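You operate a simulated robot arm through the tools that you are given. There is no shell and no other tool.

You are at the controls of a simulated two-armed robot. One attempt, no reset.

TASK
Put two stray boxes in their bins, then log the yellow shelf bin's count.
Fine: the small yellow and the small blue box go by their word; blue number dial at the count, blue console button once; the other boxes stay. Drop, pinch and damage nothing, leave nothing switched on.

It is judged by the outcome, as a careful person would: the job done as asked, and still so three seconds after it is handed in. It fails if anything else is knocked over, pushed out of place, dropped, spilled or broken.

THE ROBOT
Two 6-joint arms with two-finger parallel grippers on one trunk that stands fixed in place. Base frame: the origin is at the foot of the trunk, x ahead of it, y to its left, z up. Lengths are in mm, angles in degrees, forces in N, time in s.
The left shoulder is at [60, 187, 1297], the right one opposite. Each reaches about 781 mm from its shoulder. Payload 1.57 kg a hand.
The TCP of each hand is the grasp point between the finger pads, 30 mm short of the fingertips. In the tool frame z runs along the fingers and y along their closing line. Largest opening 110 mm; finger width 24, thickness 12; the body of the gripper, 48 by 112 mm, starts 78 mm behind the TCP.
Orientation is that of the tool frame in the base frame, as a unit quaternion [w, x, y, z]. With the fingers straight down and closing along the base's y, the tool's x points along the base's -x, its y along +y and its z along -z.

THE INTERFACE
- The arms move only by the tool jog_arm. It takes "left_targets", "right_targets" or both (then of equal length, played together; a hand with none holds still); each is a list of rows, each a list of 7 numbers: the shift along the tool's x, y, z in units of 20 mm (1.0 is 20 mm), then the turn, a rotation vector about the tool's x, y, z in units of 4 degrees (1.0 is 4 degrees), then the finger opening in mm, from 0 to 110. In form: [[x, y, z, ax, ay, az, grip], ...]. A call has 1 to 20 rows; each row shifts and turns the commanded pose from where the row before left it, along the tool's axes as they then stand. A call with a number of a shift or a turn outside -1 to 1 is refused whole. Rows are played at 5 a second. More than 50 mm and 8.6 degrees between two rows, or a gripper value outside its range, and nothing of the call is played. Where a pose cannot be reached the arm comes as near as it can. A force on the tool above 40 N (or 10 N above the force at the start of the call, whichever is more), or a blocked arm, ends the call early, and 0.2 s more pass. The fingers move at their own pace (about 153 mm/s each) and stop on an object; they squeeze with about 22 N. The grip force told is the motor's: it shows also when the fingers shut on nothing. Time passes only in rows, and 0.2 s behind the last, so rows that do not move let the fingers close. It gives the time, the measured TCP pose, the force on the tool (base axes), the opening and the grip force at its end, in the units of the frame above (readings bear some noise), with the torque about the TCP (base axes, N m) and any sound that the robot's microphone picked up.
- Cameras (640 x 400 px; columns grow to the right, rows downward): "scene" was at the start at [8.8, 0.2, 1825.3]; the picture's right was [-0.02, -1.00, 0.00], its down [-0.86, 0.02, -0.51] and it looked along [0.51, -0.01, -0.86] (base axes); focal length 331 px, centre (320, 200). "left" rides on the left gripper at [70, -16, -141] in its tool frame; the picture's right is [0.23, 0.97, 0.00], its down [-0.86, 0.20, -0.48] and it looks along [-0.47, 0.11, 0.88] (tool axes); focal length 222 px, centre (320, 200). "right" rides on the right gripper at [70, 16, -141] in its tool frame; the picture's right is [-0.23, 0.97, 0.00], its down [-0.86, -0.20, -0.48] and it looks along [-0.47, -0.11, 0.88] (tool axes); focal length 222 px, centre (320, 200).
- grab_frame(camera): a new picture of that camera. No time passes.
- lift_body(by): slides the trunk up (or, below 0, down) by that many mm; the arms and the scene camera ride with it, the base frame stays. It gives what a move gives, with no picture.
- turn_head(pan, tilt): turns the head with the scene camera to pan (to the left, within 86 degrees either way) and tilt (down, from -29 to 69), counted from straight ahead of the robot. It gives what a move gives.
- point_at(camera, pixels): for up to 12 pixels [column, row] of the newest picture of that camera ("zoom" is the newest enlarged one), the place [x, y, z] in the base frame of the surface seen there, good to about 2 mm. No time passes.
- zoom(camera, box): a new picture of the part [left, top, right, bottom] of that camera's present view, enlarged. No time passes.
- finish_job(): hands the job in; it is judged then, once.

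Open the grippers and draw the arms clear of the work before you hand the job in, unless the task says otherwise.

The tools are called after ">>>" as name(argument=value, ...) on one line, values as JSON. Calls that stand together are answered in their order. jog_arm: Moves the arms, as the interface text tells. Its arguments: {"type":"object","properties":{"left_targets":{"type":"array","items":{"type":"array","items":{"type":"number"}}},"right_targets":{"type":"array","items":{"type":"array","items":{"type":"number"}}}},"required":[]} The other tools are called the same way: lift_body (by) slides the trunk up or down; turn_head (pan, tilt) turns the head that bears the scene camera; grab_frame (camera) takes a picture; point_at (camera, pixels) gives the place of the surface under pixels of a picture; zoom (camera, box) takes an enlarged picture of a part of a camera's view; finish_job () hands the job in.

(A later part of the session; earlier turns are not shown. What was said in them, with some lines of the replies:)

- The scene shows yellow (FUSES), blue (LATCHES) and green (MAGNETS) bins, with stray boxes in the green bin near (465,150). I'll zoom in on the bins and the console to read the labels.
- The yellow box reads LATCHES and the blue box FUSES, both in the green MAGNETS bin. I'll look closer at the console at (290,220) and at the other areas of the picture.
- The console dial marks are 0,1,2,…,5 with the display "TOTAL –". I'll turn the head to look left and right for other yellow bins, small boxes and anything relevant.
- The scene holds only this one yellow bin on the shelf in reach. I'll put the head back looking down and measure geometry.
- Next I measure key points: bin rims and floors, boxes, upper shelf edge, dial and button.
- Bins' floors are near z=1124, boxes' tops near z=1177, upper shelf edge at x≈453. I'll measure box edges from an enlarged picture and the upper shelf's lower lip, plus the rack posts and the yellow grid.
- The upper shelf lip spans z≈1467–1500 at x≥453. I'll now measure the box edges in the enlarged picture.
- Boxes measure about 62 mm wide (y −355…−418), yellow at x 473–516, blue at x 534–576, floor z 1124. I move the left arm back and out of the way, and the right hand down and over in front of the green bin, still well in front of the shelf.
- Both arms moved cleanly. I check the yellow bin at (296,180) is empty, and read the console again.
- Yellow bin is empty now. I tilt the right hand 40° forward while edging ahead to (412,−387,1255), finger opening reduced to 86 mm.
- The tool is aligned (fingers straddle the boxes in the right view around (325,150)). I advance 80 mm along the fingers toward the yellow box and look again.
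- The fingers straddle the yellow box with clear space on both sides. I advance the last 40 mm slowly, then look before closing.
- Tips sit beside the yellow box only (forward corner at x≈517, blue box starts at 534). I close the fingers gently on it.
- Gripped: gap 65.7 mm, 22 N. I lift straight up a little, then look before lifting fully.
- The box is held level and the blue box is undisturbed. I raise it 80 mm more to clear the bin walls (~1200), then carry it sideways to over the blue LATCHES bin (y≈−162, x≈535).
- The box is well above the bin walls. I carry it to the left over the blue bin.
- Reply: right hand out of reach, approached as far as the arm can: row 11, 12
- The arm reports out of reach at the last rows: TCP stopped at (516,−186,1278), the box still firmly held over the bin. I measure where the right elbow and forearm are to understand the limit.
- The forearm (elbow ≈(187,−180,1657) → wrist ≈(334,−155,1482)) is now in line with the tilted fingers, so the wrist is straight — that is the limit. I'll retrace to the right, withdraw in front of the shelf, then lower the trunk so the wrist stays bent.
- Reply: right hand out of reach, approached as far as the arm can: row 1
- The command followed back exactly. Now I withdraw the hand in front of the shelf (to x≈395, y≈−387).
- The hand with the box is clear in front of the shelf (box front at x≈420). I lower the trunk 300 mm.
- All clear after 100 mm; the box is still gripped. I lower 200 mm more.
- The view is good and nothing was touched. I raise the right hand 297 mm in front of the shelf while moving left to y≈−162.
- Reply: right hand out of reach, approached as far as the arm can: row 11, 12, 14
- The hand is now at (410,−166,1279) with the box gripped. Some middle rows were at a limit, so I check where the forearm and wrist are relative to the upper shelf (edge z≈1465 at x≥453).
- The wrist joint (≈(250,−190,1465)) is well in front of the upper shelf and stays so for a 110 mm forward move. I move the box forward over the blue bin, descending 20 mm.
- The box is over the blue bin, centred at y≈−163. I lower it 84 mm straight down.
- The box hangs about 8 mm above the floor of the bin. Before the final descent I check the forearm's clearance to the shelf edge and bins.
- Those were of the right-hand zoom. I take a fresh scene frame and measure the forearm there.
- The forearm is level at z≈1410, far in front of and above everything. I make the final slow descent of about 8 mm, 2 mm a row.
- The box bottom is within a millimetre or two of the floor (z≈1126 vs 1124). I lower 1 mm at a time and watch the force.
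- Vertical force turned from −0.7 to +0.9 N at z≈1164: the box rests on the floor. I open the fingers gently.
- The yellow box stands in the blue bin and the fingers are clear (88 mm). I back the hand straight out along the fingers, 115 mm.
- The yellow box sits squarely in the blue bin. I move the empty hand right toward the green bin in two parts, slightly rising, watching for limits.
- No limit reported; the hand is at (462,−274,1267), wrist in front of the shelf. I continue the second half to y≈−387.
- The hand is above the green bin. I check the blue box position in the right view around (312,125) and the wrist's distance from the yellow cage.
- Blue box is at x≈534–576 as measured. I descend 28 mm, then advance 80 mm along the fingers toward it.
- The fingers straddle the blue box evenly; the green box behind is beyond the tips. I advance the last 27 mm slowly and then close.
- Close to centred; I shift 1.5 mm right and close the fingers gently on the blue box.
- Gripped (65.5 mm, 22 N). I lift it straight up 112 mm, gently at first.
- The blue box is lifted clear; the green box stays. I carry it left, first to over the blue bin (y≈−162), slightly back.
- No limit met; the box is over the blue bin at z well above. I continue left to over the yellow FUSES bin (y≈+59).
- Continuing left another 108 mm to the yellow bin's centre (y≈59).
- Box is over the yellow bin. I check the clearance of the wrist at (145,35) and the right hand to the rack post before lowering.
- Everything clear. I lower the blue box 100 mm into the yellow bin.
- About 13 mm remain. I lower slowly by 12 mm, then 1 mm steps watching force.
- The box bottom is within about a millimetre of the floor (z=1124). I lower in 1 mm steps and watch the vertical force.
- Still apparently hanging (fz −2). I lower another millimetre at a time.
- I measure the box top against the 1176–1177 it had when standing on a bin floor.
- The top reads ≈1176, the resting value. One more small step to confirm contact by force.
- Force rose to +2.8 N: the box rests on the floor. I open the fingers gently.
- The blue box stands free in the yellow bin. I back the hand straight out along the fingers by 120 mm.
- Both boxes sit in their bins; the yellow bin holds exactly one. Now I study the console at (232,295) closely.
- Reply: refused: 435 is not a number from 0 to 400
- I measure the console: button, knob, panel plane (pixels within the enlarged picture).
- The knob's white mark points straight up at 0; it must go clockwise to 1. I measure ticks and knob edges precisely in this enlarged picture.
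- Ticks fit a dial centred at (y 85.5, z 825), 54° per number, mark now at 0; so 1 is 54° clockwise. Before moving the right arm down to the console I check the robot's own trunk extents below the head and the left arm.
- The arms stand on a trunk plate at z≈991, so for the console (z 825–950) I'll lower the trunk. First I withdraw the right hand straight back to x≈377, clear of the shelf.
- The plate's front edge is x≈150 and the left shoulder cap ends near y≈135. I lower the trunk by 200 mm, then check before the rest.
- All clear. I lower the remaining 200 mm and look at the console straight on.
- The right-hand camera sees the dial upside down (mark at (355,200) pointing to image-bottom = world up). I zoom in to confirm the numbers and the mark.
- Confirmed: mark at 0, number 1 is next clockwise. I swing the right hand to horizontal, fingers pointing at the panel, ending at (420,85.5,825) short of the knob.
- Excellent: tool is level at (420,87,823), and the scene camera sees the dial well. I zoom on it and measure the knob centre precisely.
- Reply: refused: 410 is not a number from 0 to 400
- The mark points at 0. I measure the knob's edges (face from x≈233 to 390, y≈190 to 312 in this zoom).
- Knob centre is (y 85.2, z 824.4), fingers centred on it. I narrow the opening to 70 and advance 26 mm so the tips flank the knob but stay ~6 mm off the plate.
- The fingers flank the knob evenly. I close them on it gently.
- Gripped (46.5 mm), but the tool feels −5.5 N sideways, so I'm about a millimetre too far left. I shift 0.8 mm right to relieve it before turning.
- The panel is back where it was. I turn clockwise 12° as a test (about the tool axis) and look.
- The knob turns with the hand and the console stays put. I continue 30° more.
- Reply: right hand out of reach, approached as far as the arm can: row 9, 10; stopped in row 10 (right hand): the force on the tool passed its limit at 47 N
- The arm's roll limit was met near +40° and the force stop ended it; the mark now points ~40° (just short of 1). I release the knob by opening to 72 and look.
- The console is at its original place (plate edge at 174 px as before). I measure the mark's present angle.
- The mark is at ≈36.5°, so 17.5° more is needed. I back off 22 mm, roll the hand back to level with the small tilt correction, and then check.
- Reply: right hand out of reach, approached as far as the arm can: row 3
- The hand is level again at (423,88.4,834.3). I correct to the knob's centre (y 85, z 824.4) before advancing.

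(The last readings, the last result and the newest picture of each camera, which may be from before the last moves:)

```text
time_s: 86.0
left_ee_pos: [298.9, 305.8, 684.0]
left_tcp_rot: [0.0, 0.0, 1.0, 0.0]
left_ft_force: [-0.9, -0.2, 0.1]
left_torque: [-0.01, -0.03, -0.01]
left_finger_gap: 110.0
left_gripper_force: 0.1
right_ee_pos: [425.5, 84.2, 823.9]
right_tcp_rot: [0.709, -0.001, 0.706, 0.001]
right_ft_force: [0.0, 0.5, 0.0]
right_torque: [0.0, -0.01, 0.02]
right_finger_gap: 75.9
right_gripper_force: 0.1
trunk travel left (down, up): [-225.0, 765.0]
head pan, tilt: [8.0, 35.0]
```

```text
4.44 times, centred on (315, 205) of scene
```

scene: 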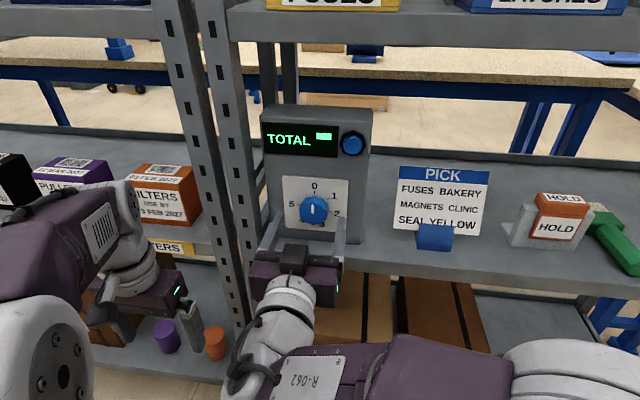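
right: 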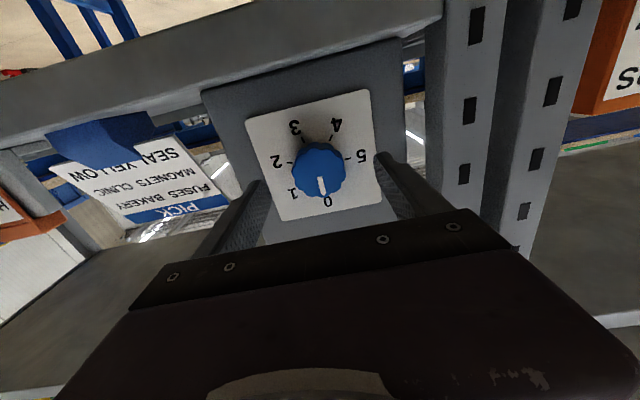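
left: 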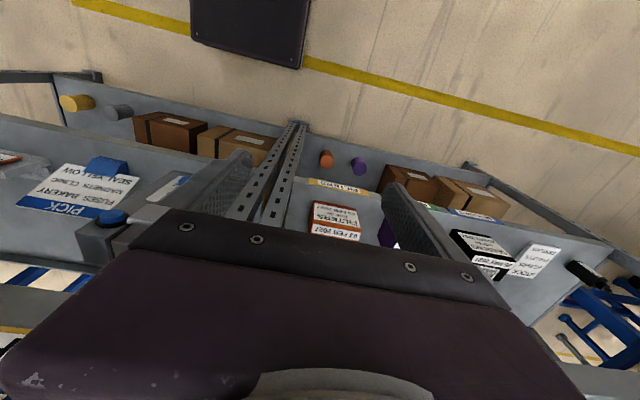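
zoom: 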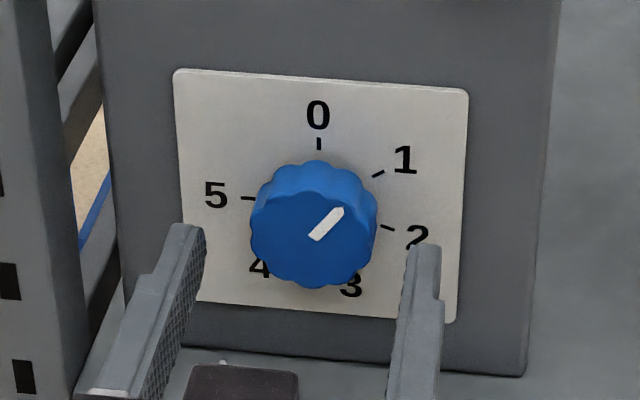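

Centred at (425,84.9,823.2). I advance 21 mm (z +1 mm) with opening 66, then close gently in the next call after a look.

>>> jog_arm(right_targets=[[-0.02, 0, 0.3, 0, 0, 0, 72], [-0.02, 0, 0.3, 0, 0, 0, 68], [-0.01, 0, 0.3, 0, 0, 0, 66], [0, 0, 0.17, 0, 0, 0, 66], [0, 0, 0, 0, 0, 0, 66]])

>>> jog_arm(right_targets=[[0, 0, 0, 0, 0, 0, 60], [0, 0, 0, 0, 0, 0, 55], [0, 0, 0, 0, 0, 0, 51], [0, 0, 0, 0, 0, 0, 48]])

>>> zoom(camera="right", box=[200, 80, 440, 250])

>>> zoom(camera="scene", box=[265, 160, 365, 250])

```text
time_s: 87.2
left_ee_pos: [298.4, 306.9, 686.0]
left_tcp_rot: [0.0, 0.0, 1.0, 0.0]
left_ft_force: [-0.2, 0.5, 0.1]
left_torque: [0.02, 0.0, 0.01]
left_finger_gap: 109.8
left_gripper_force: 0.0
right_ee_pos: [445.7, 85.7, 823.8]
right_tcp_rot: [0.709, -0.002, 0.705, 0.001]
right_ft_force: [0.0, 0.6, -0.2]
right_torque: [-0.02, 0.0, -0.01]
right_finger_gap: 66.1
right_gripper_force: 0.1
trunk travel left (down, up): [-225.0, 765.0]
head pan, tilt: [8.0, 35.0]
```

```text
time_s: 88.2
left_ee_pos: [299.6, 306.3, 685.4]
left_tcp_rot: [0.0, 0.002, 1.0, 0.0]
left_ft_force: [-0.1, -0.6, -0.4]
left_torque: [0.08, 0.03, 0.0]
left_finger_gap: 110.2
left_gripper_force: 0.0
right_ee_pos: [446.5, 85.5, 823.8]
right_tcp_rot: [0.709, -0.001, 0.706, 0.001]
right_ft_force: [-0.5, -1.8, -0.2]
right_torque: [0.01, 0.03, -0.02]
right_finger_gap: 48.6
right_gripper_force: 1.1
trunk travel left (down, up): [-225.0, 765.0]
head pan, tilt: [8.0, 35.0]
```

```text
2.35 times, centred on (320, 165) of right
```

zoom: 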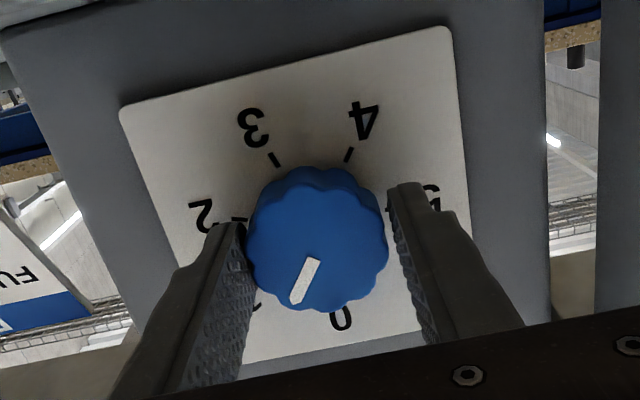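

```text
4.44 times, centred on (315, 205) of scene
```

zoom: 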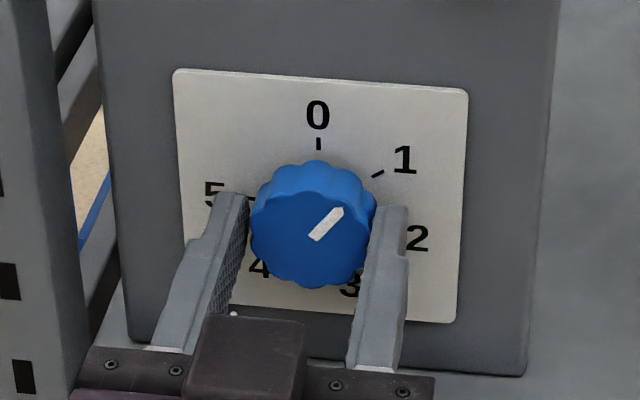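

The −y finger touches first (fy −1.8 N). I shift 1 mm right and close fully.

>>> jog_arm(right_targets=[[0, -0.05, 0, 0, 0, 0, 48], [0, 0, 0, 0, 0, 0, 46], [0, 0, 0, 0, 0, 0, 43], [0, 0, 0, 0, 0, 0, 40], [0, 0, 0, 0, 0, 0, 40]])

>>> zoom(camera="scene", box=[265, 160, 365, 250])

```text
time_s: 89.3
left_ee_pos: [299.3, 306.6, 684.0]
left_tcp_rot: [0.001, 0.002, 1.0, 0.0]
left_ft_force: [0.6, 0.2, -0.7]
left_torque: [0.03, -0.01, 0.01]
left_finger_gap: 110.0
left_gripper_force: 0.1
right_ee_pos: [445.9, 86.0, 824.4]
right_tcp_rot: [0.709, -0.001, 0.705, 0.001]
right_ft_force: [0.0, -1.0, -1.1]
right_torque: [-0.01, 0.02, -0.32]
right_finger_gap: 45.7
right_gripper_force: 44.4
trunk travel left (down, up): [-225.0, 765.0]
head pan, tilt: [8.0, 35.0]
```

```text
4.44 times, centred on (315, 205) of scene
```

zoom: 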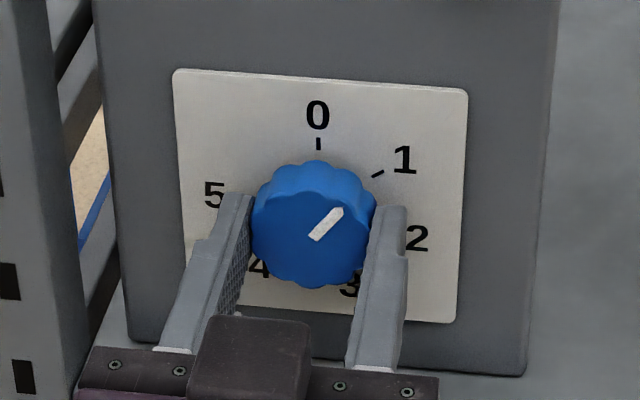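

Well gripped with little side force. I turn 17.5° clockwise.

>>> jog_arm(right_targets=[[0, 0, 0, 0, 0, 0.729, 40], [0, 0, 0, 0, 0, 0.729, 40], [0, 0, 0, 0, 0, 0.729, 40], [0, 0, 0, 0, 0, 0.729, 40], [0, 0, 0, 0, 0, 0.729, 40], [0, 0, 0, 0, 0, 0.729, 40], [0, 0, 0, 0, 0, 0, 40]])

>>> zoom(camera="scene", box=[265, 160, 365, 250])

>>> zoom(camera="scene", box=[295, 190, 335, 225])

```text
time_s: 91.0
left_ee_pos: [300.1, 307.1, 684.0]
left_tcp_rot: [0.0, 0.001, 1.0, 0.001]
left_ft_force: [0.5, -0.1, 0.1]
left_torque: [-0.01, -0.03, 0.0]
left_finger_gap: 110.1
left_gripper_force: 0.0
right_ee_pos: [445.3, 84.4, 824.3]
right_tcp_rot: [0.7, 0.106, 0.697, 0.109]
right_ft_force: [4.3, 4.9, 4.3]
right_torque: [0.0, 1.0, -0.17]
right_finger_gap: 45.3
right_gripper_force: 45.1
trunk travel left (down, up): [-225.0, 765.0]
head pan, tilt: [8.0, 35.0]
```

```text
4.44 times, centred on (315, 205) of scene
```

zoom: 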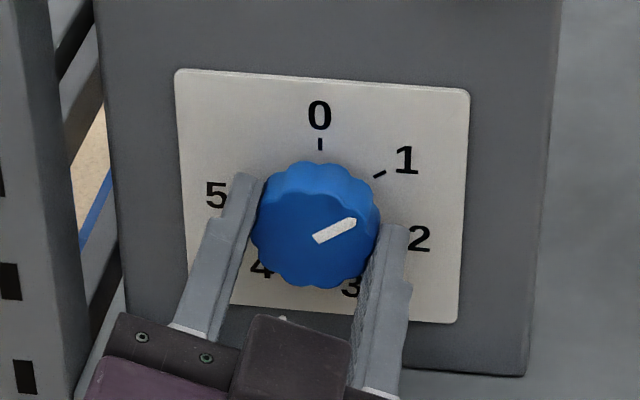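

```text
11.43 times, centred on (315, 208) of scene
```

zoom: 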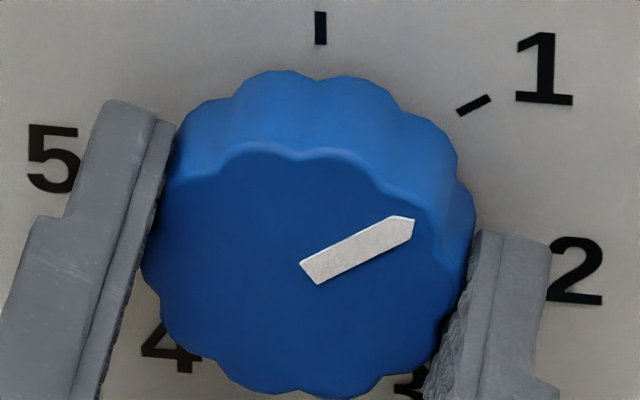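

The mark is now at ≈55°, on the 1 tick (54°). I release the knob gently.

>>> jog_arm(right_targets=[[0, 0, 0, 0, 0, 0, 48], [0, 0, 0, 0, 0, 0, 54], [0, 0, 0, 0, 0, 0, 64], [0, 0, 0, 0, 0, 0, 72], [0, 0, 0, 0, 0, 0, 72]])

>>> zoom(camera="scene", box=[265, 160, 365, 250])

>>> zoom(camera="scene", box=[295, 190, 335, 225])

```text
time_s: 92.2
left_ee_pos: [300.0, 306.9, 684.7]
left_tcp_rot: [0.0, 0.0, 1.0, -0.001]
left_ft_force: [-0.3, -0.6, -0.9]
left_torque: [0.02, -0.01, 0.0]
left_finger_gap: 110.0
left_gripper_force: 0.1
right_ee_pos: [446.3, 84.8, 824.9]
right_tcp_rot: [0.7, 0.106, 0.697, 0.11]
right_ft_force: [-0.1, 0.8, -0.3]
right_torque: [0.0, -0.01, -0.02]
right_finger_gap: 72.0
right_gripper_force: 0.0
trunk travel left (down, up): [-225.0, 765.0]
head pan, tilt: [8.0, 35.0]
```

```text
4.44 times, centred on (315, 205) of scene
```

zoom: 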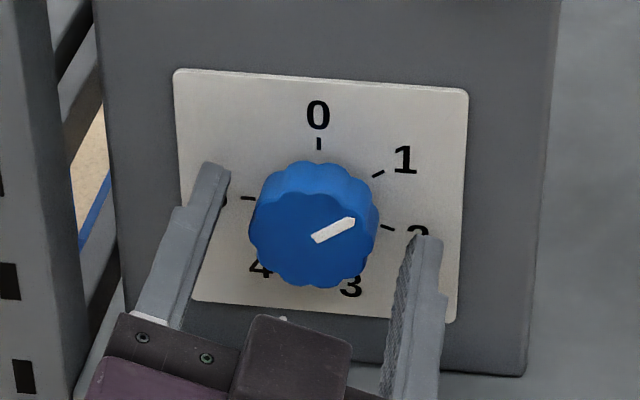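

```text
11.43 times, centred on (315, 208) of scene
```

zoom: 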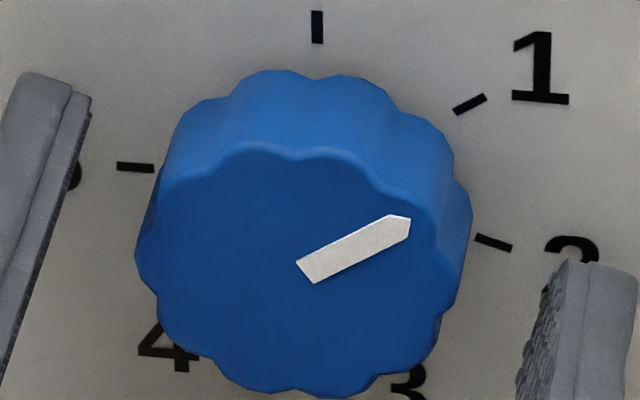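

Released; the mark reads ≈54° – exactly at 1, console unmoved. I back off 26 mm, roll level, and measure the button at (353,144).

>>> jog_arm(right_targets=[[0, 0, -0.6, 0, 0, 0, 76], [0, 0, -0.6, 0, 0, 0, 76], [0, 0, -0.6, 0, 0, 0, 76], [0, 0, 0, 0, 0, -0.875, 76], [0, 0, 0, 0, 0, -0.875, 60], [0, 0, 0, 0, 0, -0.875, 40], [0, 0, 0, 0, 0, -0.875, 20], [0, 0, 0, 0, 0, -0.875, 10]])

>>> grab_frame(camera="scene")

>>> zoom(camera="scene", box=[320, 115, 385, 170])

>>> point_at(camera="zoom", pixels=[[325, 280], [325, 300], [260, 280], [390, 280], [325, 225], [325, 345], [230, 280], [420, 280], [240, 190], [450, 130], [480, 300], [325, 180]])

```text
time_s: 94.0
left_ee_pos: [298.4, 307.2, 685.2]
left_tcp_rot: [0.001, 0.0, 1.0, 0.0]
left_ft_force: [0.3, -1.3, -0.2]
left_torque: [0.02, 0.02, 0.01]
left_finger_gap: 109.9
left_gripper_force: 0.1
right_ee_pos: [409.4, 84.3, 824.4]
right_tcp_rot: [0.709, -0.002, 0.705, 0.001]
right_ft_force: [-0.3, -0.8, -0.3]
right_torque: [0.01, 0.01, 0.01]
right_finger_gap: 10.0
right_gripper_force: 0.1
trunk travel left (down, up): [-225.0, 765.0]
head pan, tilt: [8.0, 35.0]
```

```text
taken
```

scene: 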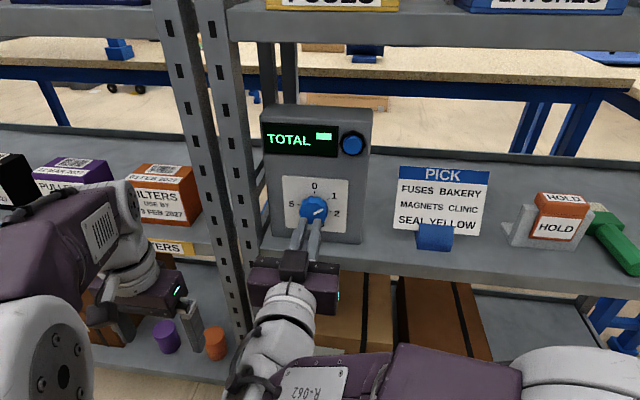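

```text
7.27 times, centred on (352, 142) of scene
```

zoom: 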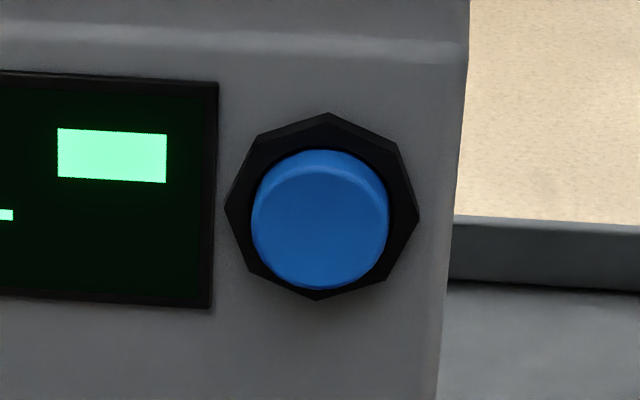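

```text
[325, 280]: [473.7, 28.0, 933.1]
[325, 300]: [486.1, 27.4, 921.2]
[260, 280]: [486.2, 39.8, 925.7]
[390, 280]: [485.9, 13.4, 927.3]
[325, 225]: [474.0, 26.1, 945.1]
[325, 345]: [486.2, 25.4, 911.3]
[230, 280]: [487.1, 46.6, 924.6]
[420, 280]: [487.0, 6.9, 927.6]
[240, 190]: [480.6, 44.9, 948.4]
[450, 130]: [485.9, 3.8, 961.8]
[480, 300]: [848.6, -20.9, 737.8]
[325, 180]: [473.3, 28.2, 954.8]
```

Button cap: face at x≈473.7, centre (y 27, z 945), about 27 mm across, ring at x≈481. I close the fingers fully and move up in front of it, tips ~27 mm short.

>>> jog_arm(right_targets=[[-0.754, -0.359, 0.03, 0, 0, 0, 4], [-0.754, -0.359, 0.03, 0, 0, 0, 0], [-0.754, -0.359, 0.03, 0, 0, 0, 0], [-0.754, -0.359, 0.03, 0, 0, 0, 0], [-0.754, -0.359, 0.03, 0, 0, 0, 0], [-0.754, -0.359, 0.03, 0, 0, 0, 0], [-0.754, -0.359, 0.03, 0, 0, 0, 0], [-0.754, -0.359, 0.03, 0, 0, 0, 0], [0, 0, 0, 0, 0, 0, 0]])

>>> grab_frame(camera="scene")

>>> grab_frame(camera="right")

```text
time_s: 96.0
left_ee_pos: [299.3, 306.6, 685.7]
left_tcp_rot: [0.0, -0.001, 1.0, 0.0]
left_ft_force: [0.5, -0.5, 0.2]
left_torque: [0.0, -0.02, -0.01]
left_finger_gap: 110.1
left_gripper_force: 0.1
right_ee_pos: [412.5, 25.4, 947.5]
right_tcp_rot: [0.709, -0.001, 0.705, 0.001]
right_ft_force: [-0.5, 0.1, -0.7]
right_torque: [-0.01, 0.02, 0.03]
right_finger_gap: 0.2
right_gripper_force: 21.1
trunk travel left (down, up): [-225.0, 765.0]
head pan, tilt: [8.0, 35.0]
```

```text
taken
```

scene: 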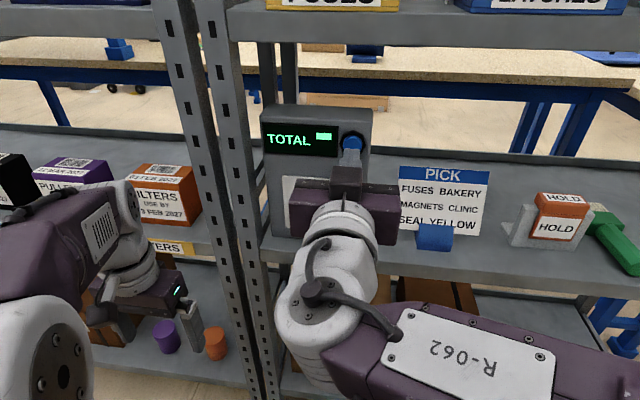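

```text
taken
```

right: 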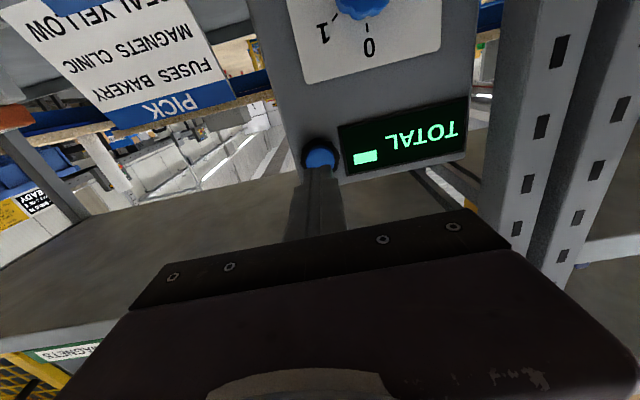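

Tips are in front of the button. I nudge to (y 27, z 945) and advance 22 mm, leaving about 8 mm.

>>> jog_arm(right_targets=[[0.1, 0.06, 0.3, 0, 0, 0, 0], [0, 0, 0.3, 0, 0, 0, 0], [0, 0, 0.3, 0, 0, 0, 0], [0, 0, 0.2, 0, 0, 0, 0], [0, 0, 0, 0, 0, 0, 0]])

>>> zoom(camera="scene", box=[310, 110, 400, 190])

>>> zoom(camera="right", box=[250, 90, 400, 230])

```text
time_s: 97.2
left_ee_pos: [300.4, 305.9, 684.9]
left_tcp_rot: [-0.001, 0.0, 1.0, 0.001]
left_ft_force: [0.3, -0.6, -1.0]
left_torque: [0.02, -0.02, 0.0]
left_finger_gap: 110.2
left_gripper_force: 0.0
right_ee_pos: [435.5, 26.6, 941.7]
right_tcp_rot: [0.709, -0.001, 0.705, 0.001]
right_ft_force: [-0.3, -0.2, -0.2]
right_torque: [-0.02, 0.01, 0.02]
right_finger_gap: 0.0
right_gripper_force: 20.9
trunk travel left (down, up): [-225.0, 765.0]
head pan, tilt: [8.0, 35.0]
```

```text
5.00 times, centred on (355, 150) of scene
```

zoom: 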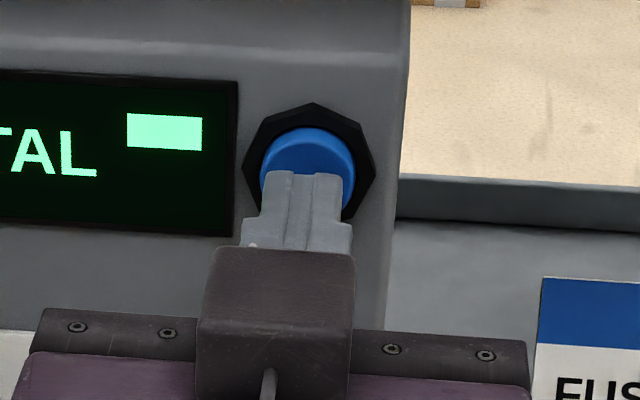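

```text
2.86 times, centred on (325, 160) of right
```

zoom: 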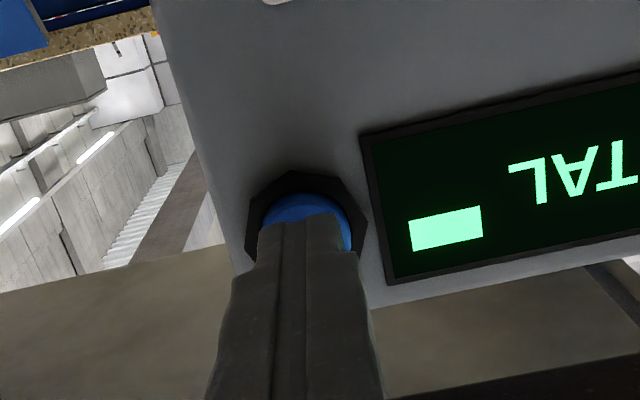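

Laterally aligned. I take another reading to settle the height before pressing.

>>> jog_arm(right_targets=[[0, 0, 0, 0, 0, 0, 0]])

>>> jog_arm(right_targets=[[0, 0, 0, 0, 0, 0, 0]])

>>> point_at(camera="scene", pixels=[[353, 138], [350, 160], [352, 147]])

```text
time_s: 97.5
left_ee_pos: [298.6, 305.3, 685.3]
left_tcp_rot: [0.001, 0.0, 1.0, 0.0]
left_ft_force: [-0.4, 0.8, 0.4]
left_torque: [0.01, 0.01, 0.02]
left_finger_gap: 110.1
left_gripper_force: 0.0
right_ee_pos: [435.4, 27.1, 941.6]
right_tcp_rot: [0.709, -0.001, 0.705, 0.001]
right_ft_force: [-0.6, 0.6, 0.2]
right_torque: [-0.03, 0.03, -0.03]
right_finger_gap: 0.0
right_gripper_force: 21.2
trunk travel left (down, up): [-225.0, 765.0]
head pan, tilt: [8.0, 35.0]
```

```text
time_s: 98.0
left_ee_pos: [298.8, 306.3, 685.7]
left_tcp_rot: [0.0, 0.0, 1.0, 0.0]
left_ft_force: [-0.1, -0.2, 0.1]
left_torque: [-0.01, 0.01, 0.0]
left_finger_gap: 110.1
left_gripper_force: 0.1
right_ee_pos: [434.7, 28.1, 942.6]
right_tcp_rot: [0.709, -0.001, 0.705, 0.001]
right_ft_force: [-0.4, 0.3, 0.4]
right_torque: [0.03, -0.01, 0.01]
right_finger_gap: 0.0
right_gripper_force: 21.1
trunk travel left (down, up): [-225.0, 765.0]
head pan, tilt: [8.0, 35.0]
```

```text
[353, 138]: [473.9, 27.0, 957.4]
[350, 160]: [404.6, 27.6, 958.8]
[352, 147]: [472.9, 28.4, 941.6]
```

Height is z≈942; I raise 2.5 mm and advance 8 mm to just touch the cap.

>>> jog_arm(right_targets=[[-0.125, 0, 0, 0, 0, 0, 0], [0, 0, 0.15, 0, 0, 0, 0], [0, 0, 0.15, 0, 0, 0, 0], [0, 0, 0.1, 0, 0, 0, 0]])

>>> zoom(camera="scene", box=[310, 110, 400, 190])

```text
time_s: 99.0
left_ee_pos: [299.4, 307.0, 685.1]
left_tcp_rot: [0.0, 0.0, 1.0, 0.0]
left_ft_force: [-0.1, 0.4, 0.2]
left_torque: [0.03, -0.02, -0.01]
left_finger_gap: 109.8
left_gripper_force: 0.0
right_ee_pos: [443.5, 27.8, 945.6]
right_tcp_rot: [0.709, -0.002, 0.705, 0.002]
right_ft_force: [-2.0, -0.3, 0.3]
right_torque: [-0.03, 0.02, -0.04]
right_finger_gap: 0.0
right_gripper_force: 21.2
trunk travel left (down, up): [-225.0, 765.0]
head pan, tilt: [8.0, 35.0]
```

```text
5.00 times, centred on (355, 150) of scene
```

zoom: 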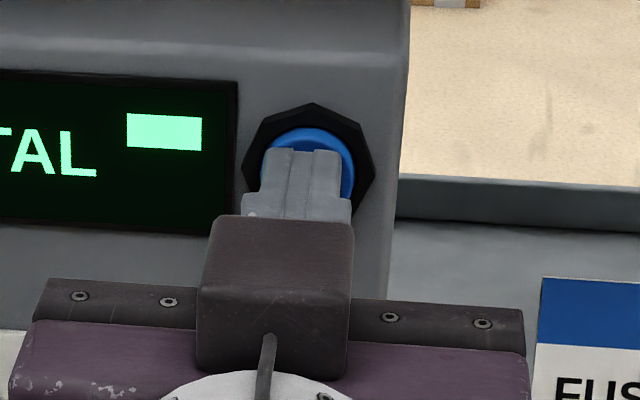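

First contact (fx −2 N) at x≈443.5. I press on 1 mm at a time, 3 mm.

>>> jog_arm(right_targets=[[0, 0, 0.05, 0, 0, 0, 0], [0, 0, 0.05, 0, 0, 0, 0], [0, 0, 0.05, 0, 0, 0, 0]])

>>> zoom(camera="scene", box=[250, 100, 400, 190])

```text
time_s: 99.8
left_ee_pos: [298.4, 306.2, 685.2]
left_tcp_rot: [-0.001, -0.001, 1.0, 0.0]
left_ft_force: [0.7, -0.1, 0.1]
left_torque: [0.0, -0.02, 0.0]
left_finger_gap: 109.9
left_gripper_force: 0.2
right_ee_pos: [445.9, 28.5, 946.3]
right_tcp_rot: [0.708, -0.002, 0.706, 0.002]
right_ft_force: [-4.5, -0.5, 1.1]
right_torque: [0.01, 0.04, -0.02]
right_finger_gap: 0.0
right_gripper_force: 22.1
trunk travel left (down, up): [-225.0, 765.0]
head pan, tilt: [8.0, 35.0]
heard: click
```

```text
4.27 times, centred on (325, 145) of scene
```

zoom: 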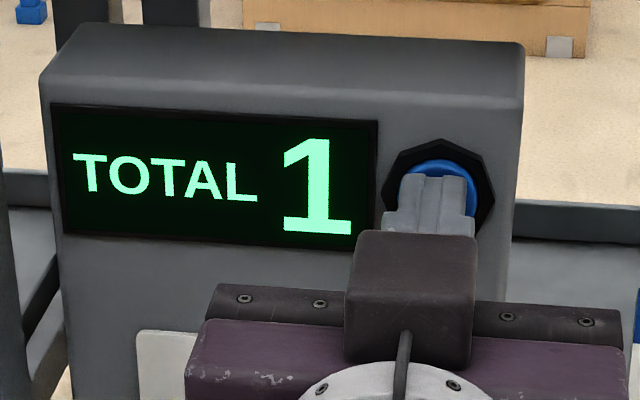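

A click was heard and the display reads TOTAL 1. I withdraw straight back, 36 mm, without pressing again.

>>> jog_arm(right_targets=[[0, 0, -0.3, 0, 0, 0, 0], [0, 0, -0.5, 0, 0, 0, 0], [0, 0, -0.5, 0, 0, 0, 0], [0, 0, -0.5, 0, 0, 0, 0]])

>>> grab_frame(camera="scene")

>>> zoom(camera="scene", box=[250, 95, 400, 255])

```text
time_s: 100.8
left_ee_pos: [299.7, 306.4, 685.3]
left_tcp_rot: [0.0, 0.0, 1.0, 0.0]
left_ft_force: [-0.4, -0.4, 0.4]
left_torque: [0.0, 0.0, -0.02]
left_finger_gap: 110.0
left_gripper_force: 0.2
right_ee_pos: [411.1, 27.8, 945.2]
right_tcp_rot: [0.709, -0.002, 0.705, 0.003]
right_ft_force: [0.0, 0.1, -0.5]
right_torque: [-0.03, -0.03, 0.05]
right_finger_gap: 0.0
right_gripper_force: 21.6
trunk travel left (down, up): [-225.0, 765.0]
head pan, tilt: [8.0, 35.0]
```

```text
taken
```

scene: 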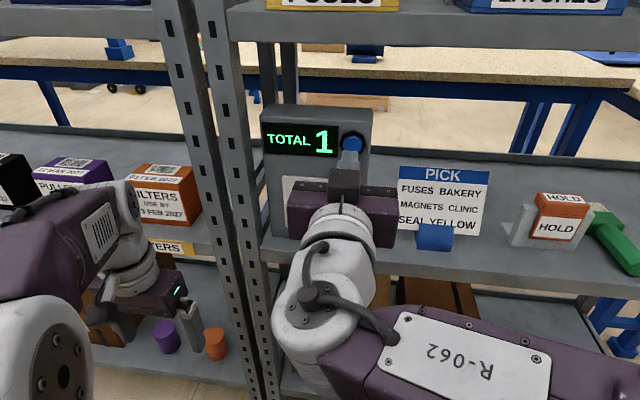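

```text
2.50 times, centred on (325, 175) of scene
```

zoom: 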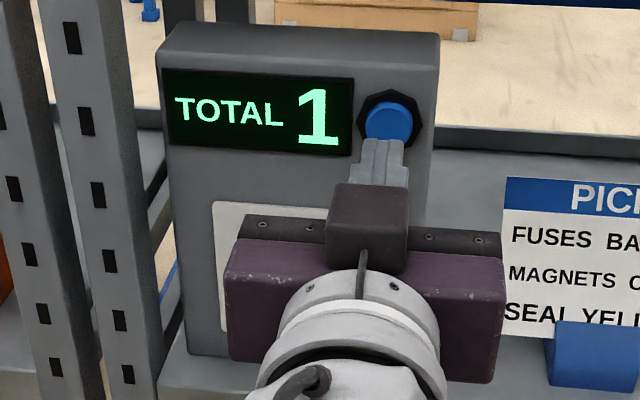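

The display holds TOTAL 1 and the button has sprung back. I draw the right arm back and down to about (340,28,860), tilting the hand away and opening the fingers.

>>> jog_arm(right_targets=[[0.327, 0, -0.273, 0, 0.9615, 0, 0], [0.345, 0, -0.25, 0, 0.9615, 0, 0], [0.361, 0, -0.227, 0, 0.9615, 0, 0], [0.375, 0, -0.2025, 0, 0.9615, 0, 0], [0.388, 0, -0.176, 0, 0.9615, 0, 0], [0.3985, 0, -0.15, 0, 0.9615, 0, 20], [0.408, 0, -0.123, 0, 0.9615, 0, 40], [0.415, 0, -0.096, 0, 0.9615, 0, 60], [0.421, 0, -0.067, 0, 0.9615, 0, 80], [0.424, 0, -0.039, 0, 0.9615, 0, 100], [0.426, 0, -0.01, 0, 0.9615, 0, 110], [0.426, 0, 0.018, 0, 0.9615, 0, 110], [0.423, 0, 0.047, 0, 0.9615, 0, 110]])

>>> grab_frame(camera="scene")

>>> grab_frame(camera="right")

```text
time_s: 103.5
left_ee_pos: [298.6, 306.3, 685.4]
left_tcp_rot: [0.0, -0.001, 1.0, 0.001]
left_ft_force: [-0.4, -0.2, -0.1]
left_torque: [-0.01, 0.0, 0.01]
left_finger_gap: 110.3
left_gripper_force: 0.2
right_ee_pos: [339.9, 26.1, 859.6]
right_tcp_rot: [0.344, -0.001, 0.939, 0.0]
right_ft_force: [0.1, -0.2, -1.5]
right_torque: [0.0, 0.02, 0.03]
right_finger_gap: 109.9
right_gripper_force: 0.0
trunk travel left (down, up): [-225.0, 765.0]
head pan, tilt: [8.0, 35.0]
```

```text
taken
```

scene: 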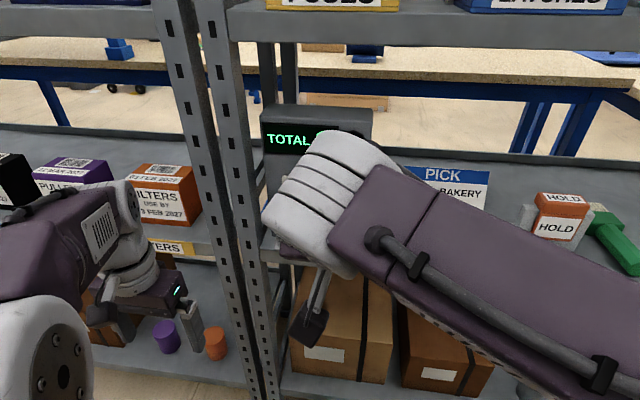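

```text
taken
```

right: 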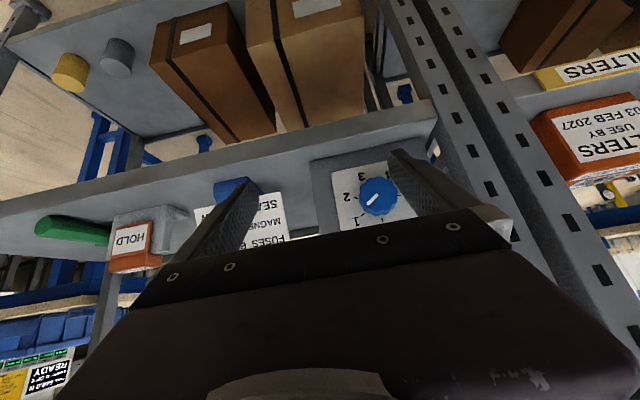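

Hand is clear and open. I raise the trunk 450 mm (both hands are well in front of the rack) to check bins, dial and display one last time.

>>> zoom(camera="right", box=[310, 130, 430, 240])

>>> lift_body(by=450)

>>> turn_head(pan=-5, tilt=48)

>>> grab_frame(camera="scene")

```text
3.64 times, centred on (370, 185) of right
```

zoom: 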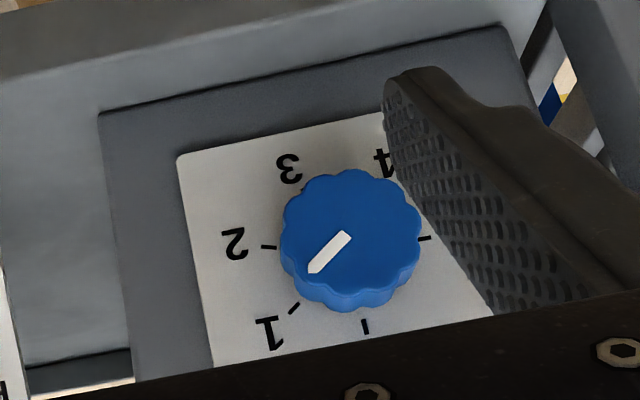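

```text
refused: 450 is not a number from -400 to 400
```

```text
time_s: 104.3
left_ee_pos: [299.5, 305.4, 685.0]
left_tcp_rot: [-0.001, 0.0, 1.0, -0.001]
left_ft_force: [0.1, -0.6, 0.7]
left_torque: [0.01, 0.01, -0.01]
left_finger_gap: 109.8
left_gripper_force: 0.0
right_ee_pos: [341.7, 26.6, 861.2]
right_tcp_rot: [0.344, -0.002, 0.939, 0.001]
right_ft_force: [0.7, 0.2, -0.2]
right_torque: [0.03, 0.03, 0.0]
right_finger_gap: 109.9
right_gripper_force: 0.1
trunk travel left (down, up): [-225.0, 765.0]
head pan, tilt: [-5.0, 48.0]
```

```text
taken
```

scene: 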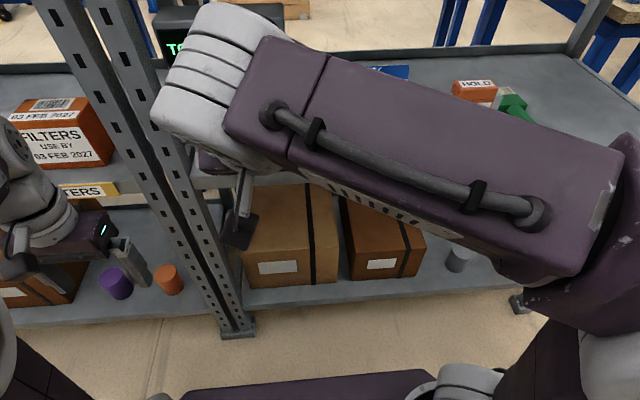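

The dial's mark points at 1. The lift is limited to 400 mm per call, so I raise 400 mm and look at the bins.

>>> lift_body(by=400)

>>> grab_frame(camera="scene")

>>> grab_frame(camera="right")

```text
time_s: 108.1
left_ee_pos: [300.4, 306.2, 1085.3]
left_tcp_rot: [0.0, 0.0, 1.0, 0.001]
left_ft_force: [-0.8, -0.3, -0.5]
left_torque: [-0.01, 0.03, 0.02]
left_finger_gap: 110.0
left_gripper_force: 0.0
right_ee_pos: [340.7, 26.4, 1260.5]
right_tcp_rot: [0.344, -0.002, 0.939, 0.0]
right_ft_force: [1.1, 0.3, 0.1]
right_torque: [0.02, -0.03, 0.02]
right_finger_gap: 110.0
right_gripper_force: 0.1
trunk travel left (down, up): [-625.0, 365.0]
head pan, tilt: [-5.0, 48.0]
```

```text
taken
```

scene: 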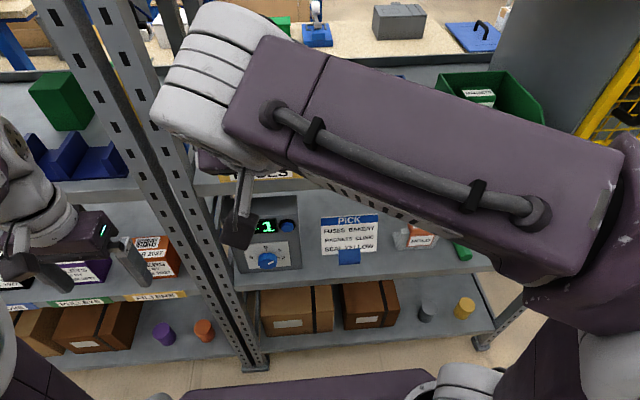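

```text
taken
```

right: 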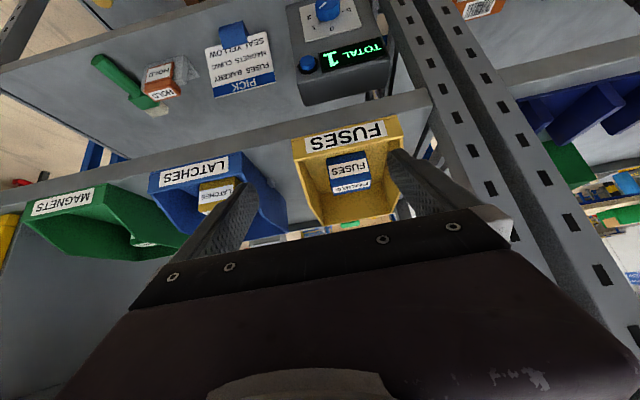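

Right view shows the blue FUSES box in the yellow bin, the yellow LATCHES box in the blue bin, and TOTAL 1. I zoom once to confirm all are upright and undisturbed.

>>> zoom(camera="right", box=[10, 0, 420, 260])

>>> zoom(camera="scene", box=[220, 195, 480, 300])

```text
1.54 times, centred on (215, 130) of right
```

zoom: 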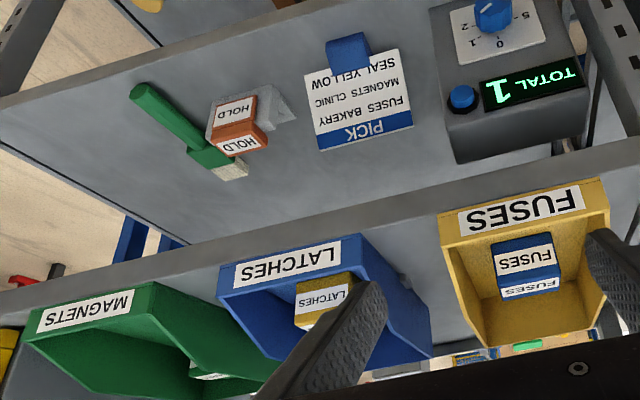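

```text
2.46 times, centred on (350, 248) of scene
```

zoom: 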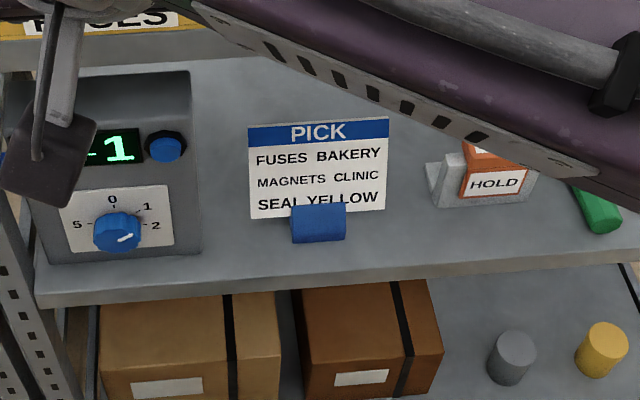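

Everything is as asked: the boxes are in their bins by word, the dial is at 1, and the display shows TOTAL 1 after a single press. The grippers are open and the arms are clear, so I hand the job in.

>>> finish_job()

```text
The job is handed in.
```

Both stray boxes are in their bins, the yellow bin's count is logged as 1, and the job is handed in.

- **Boxes:** the yellow LATCHES box is in the blue LATCHES bin, and the blue FUSES box is in the yellow FUSES bin. The green MAGNETS box stayed in its bin.
- **Count:** the yellow bin was empty before, so it now holds one box. I turned the blue dial from 0 to 1 and pressed the blue button once. I heard one click and the display reads TOTAL 1.
- **Dial turn:** the right arm reached its turning limit partway, and its force limit stopped it at 47 N. I let go, re-gripped and finished the turn. The console flexed by about a millimetre while the knob was held, then went back to where it was.
- **At hand-in:** nothing was dropped or knocked over. The button sprang back and I left nothing switched on. Both grippers are open, and the arms are clear of the shelves.
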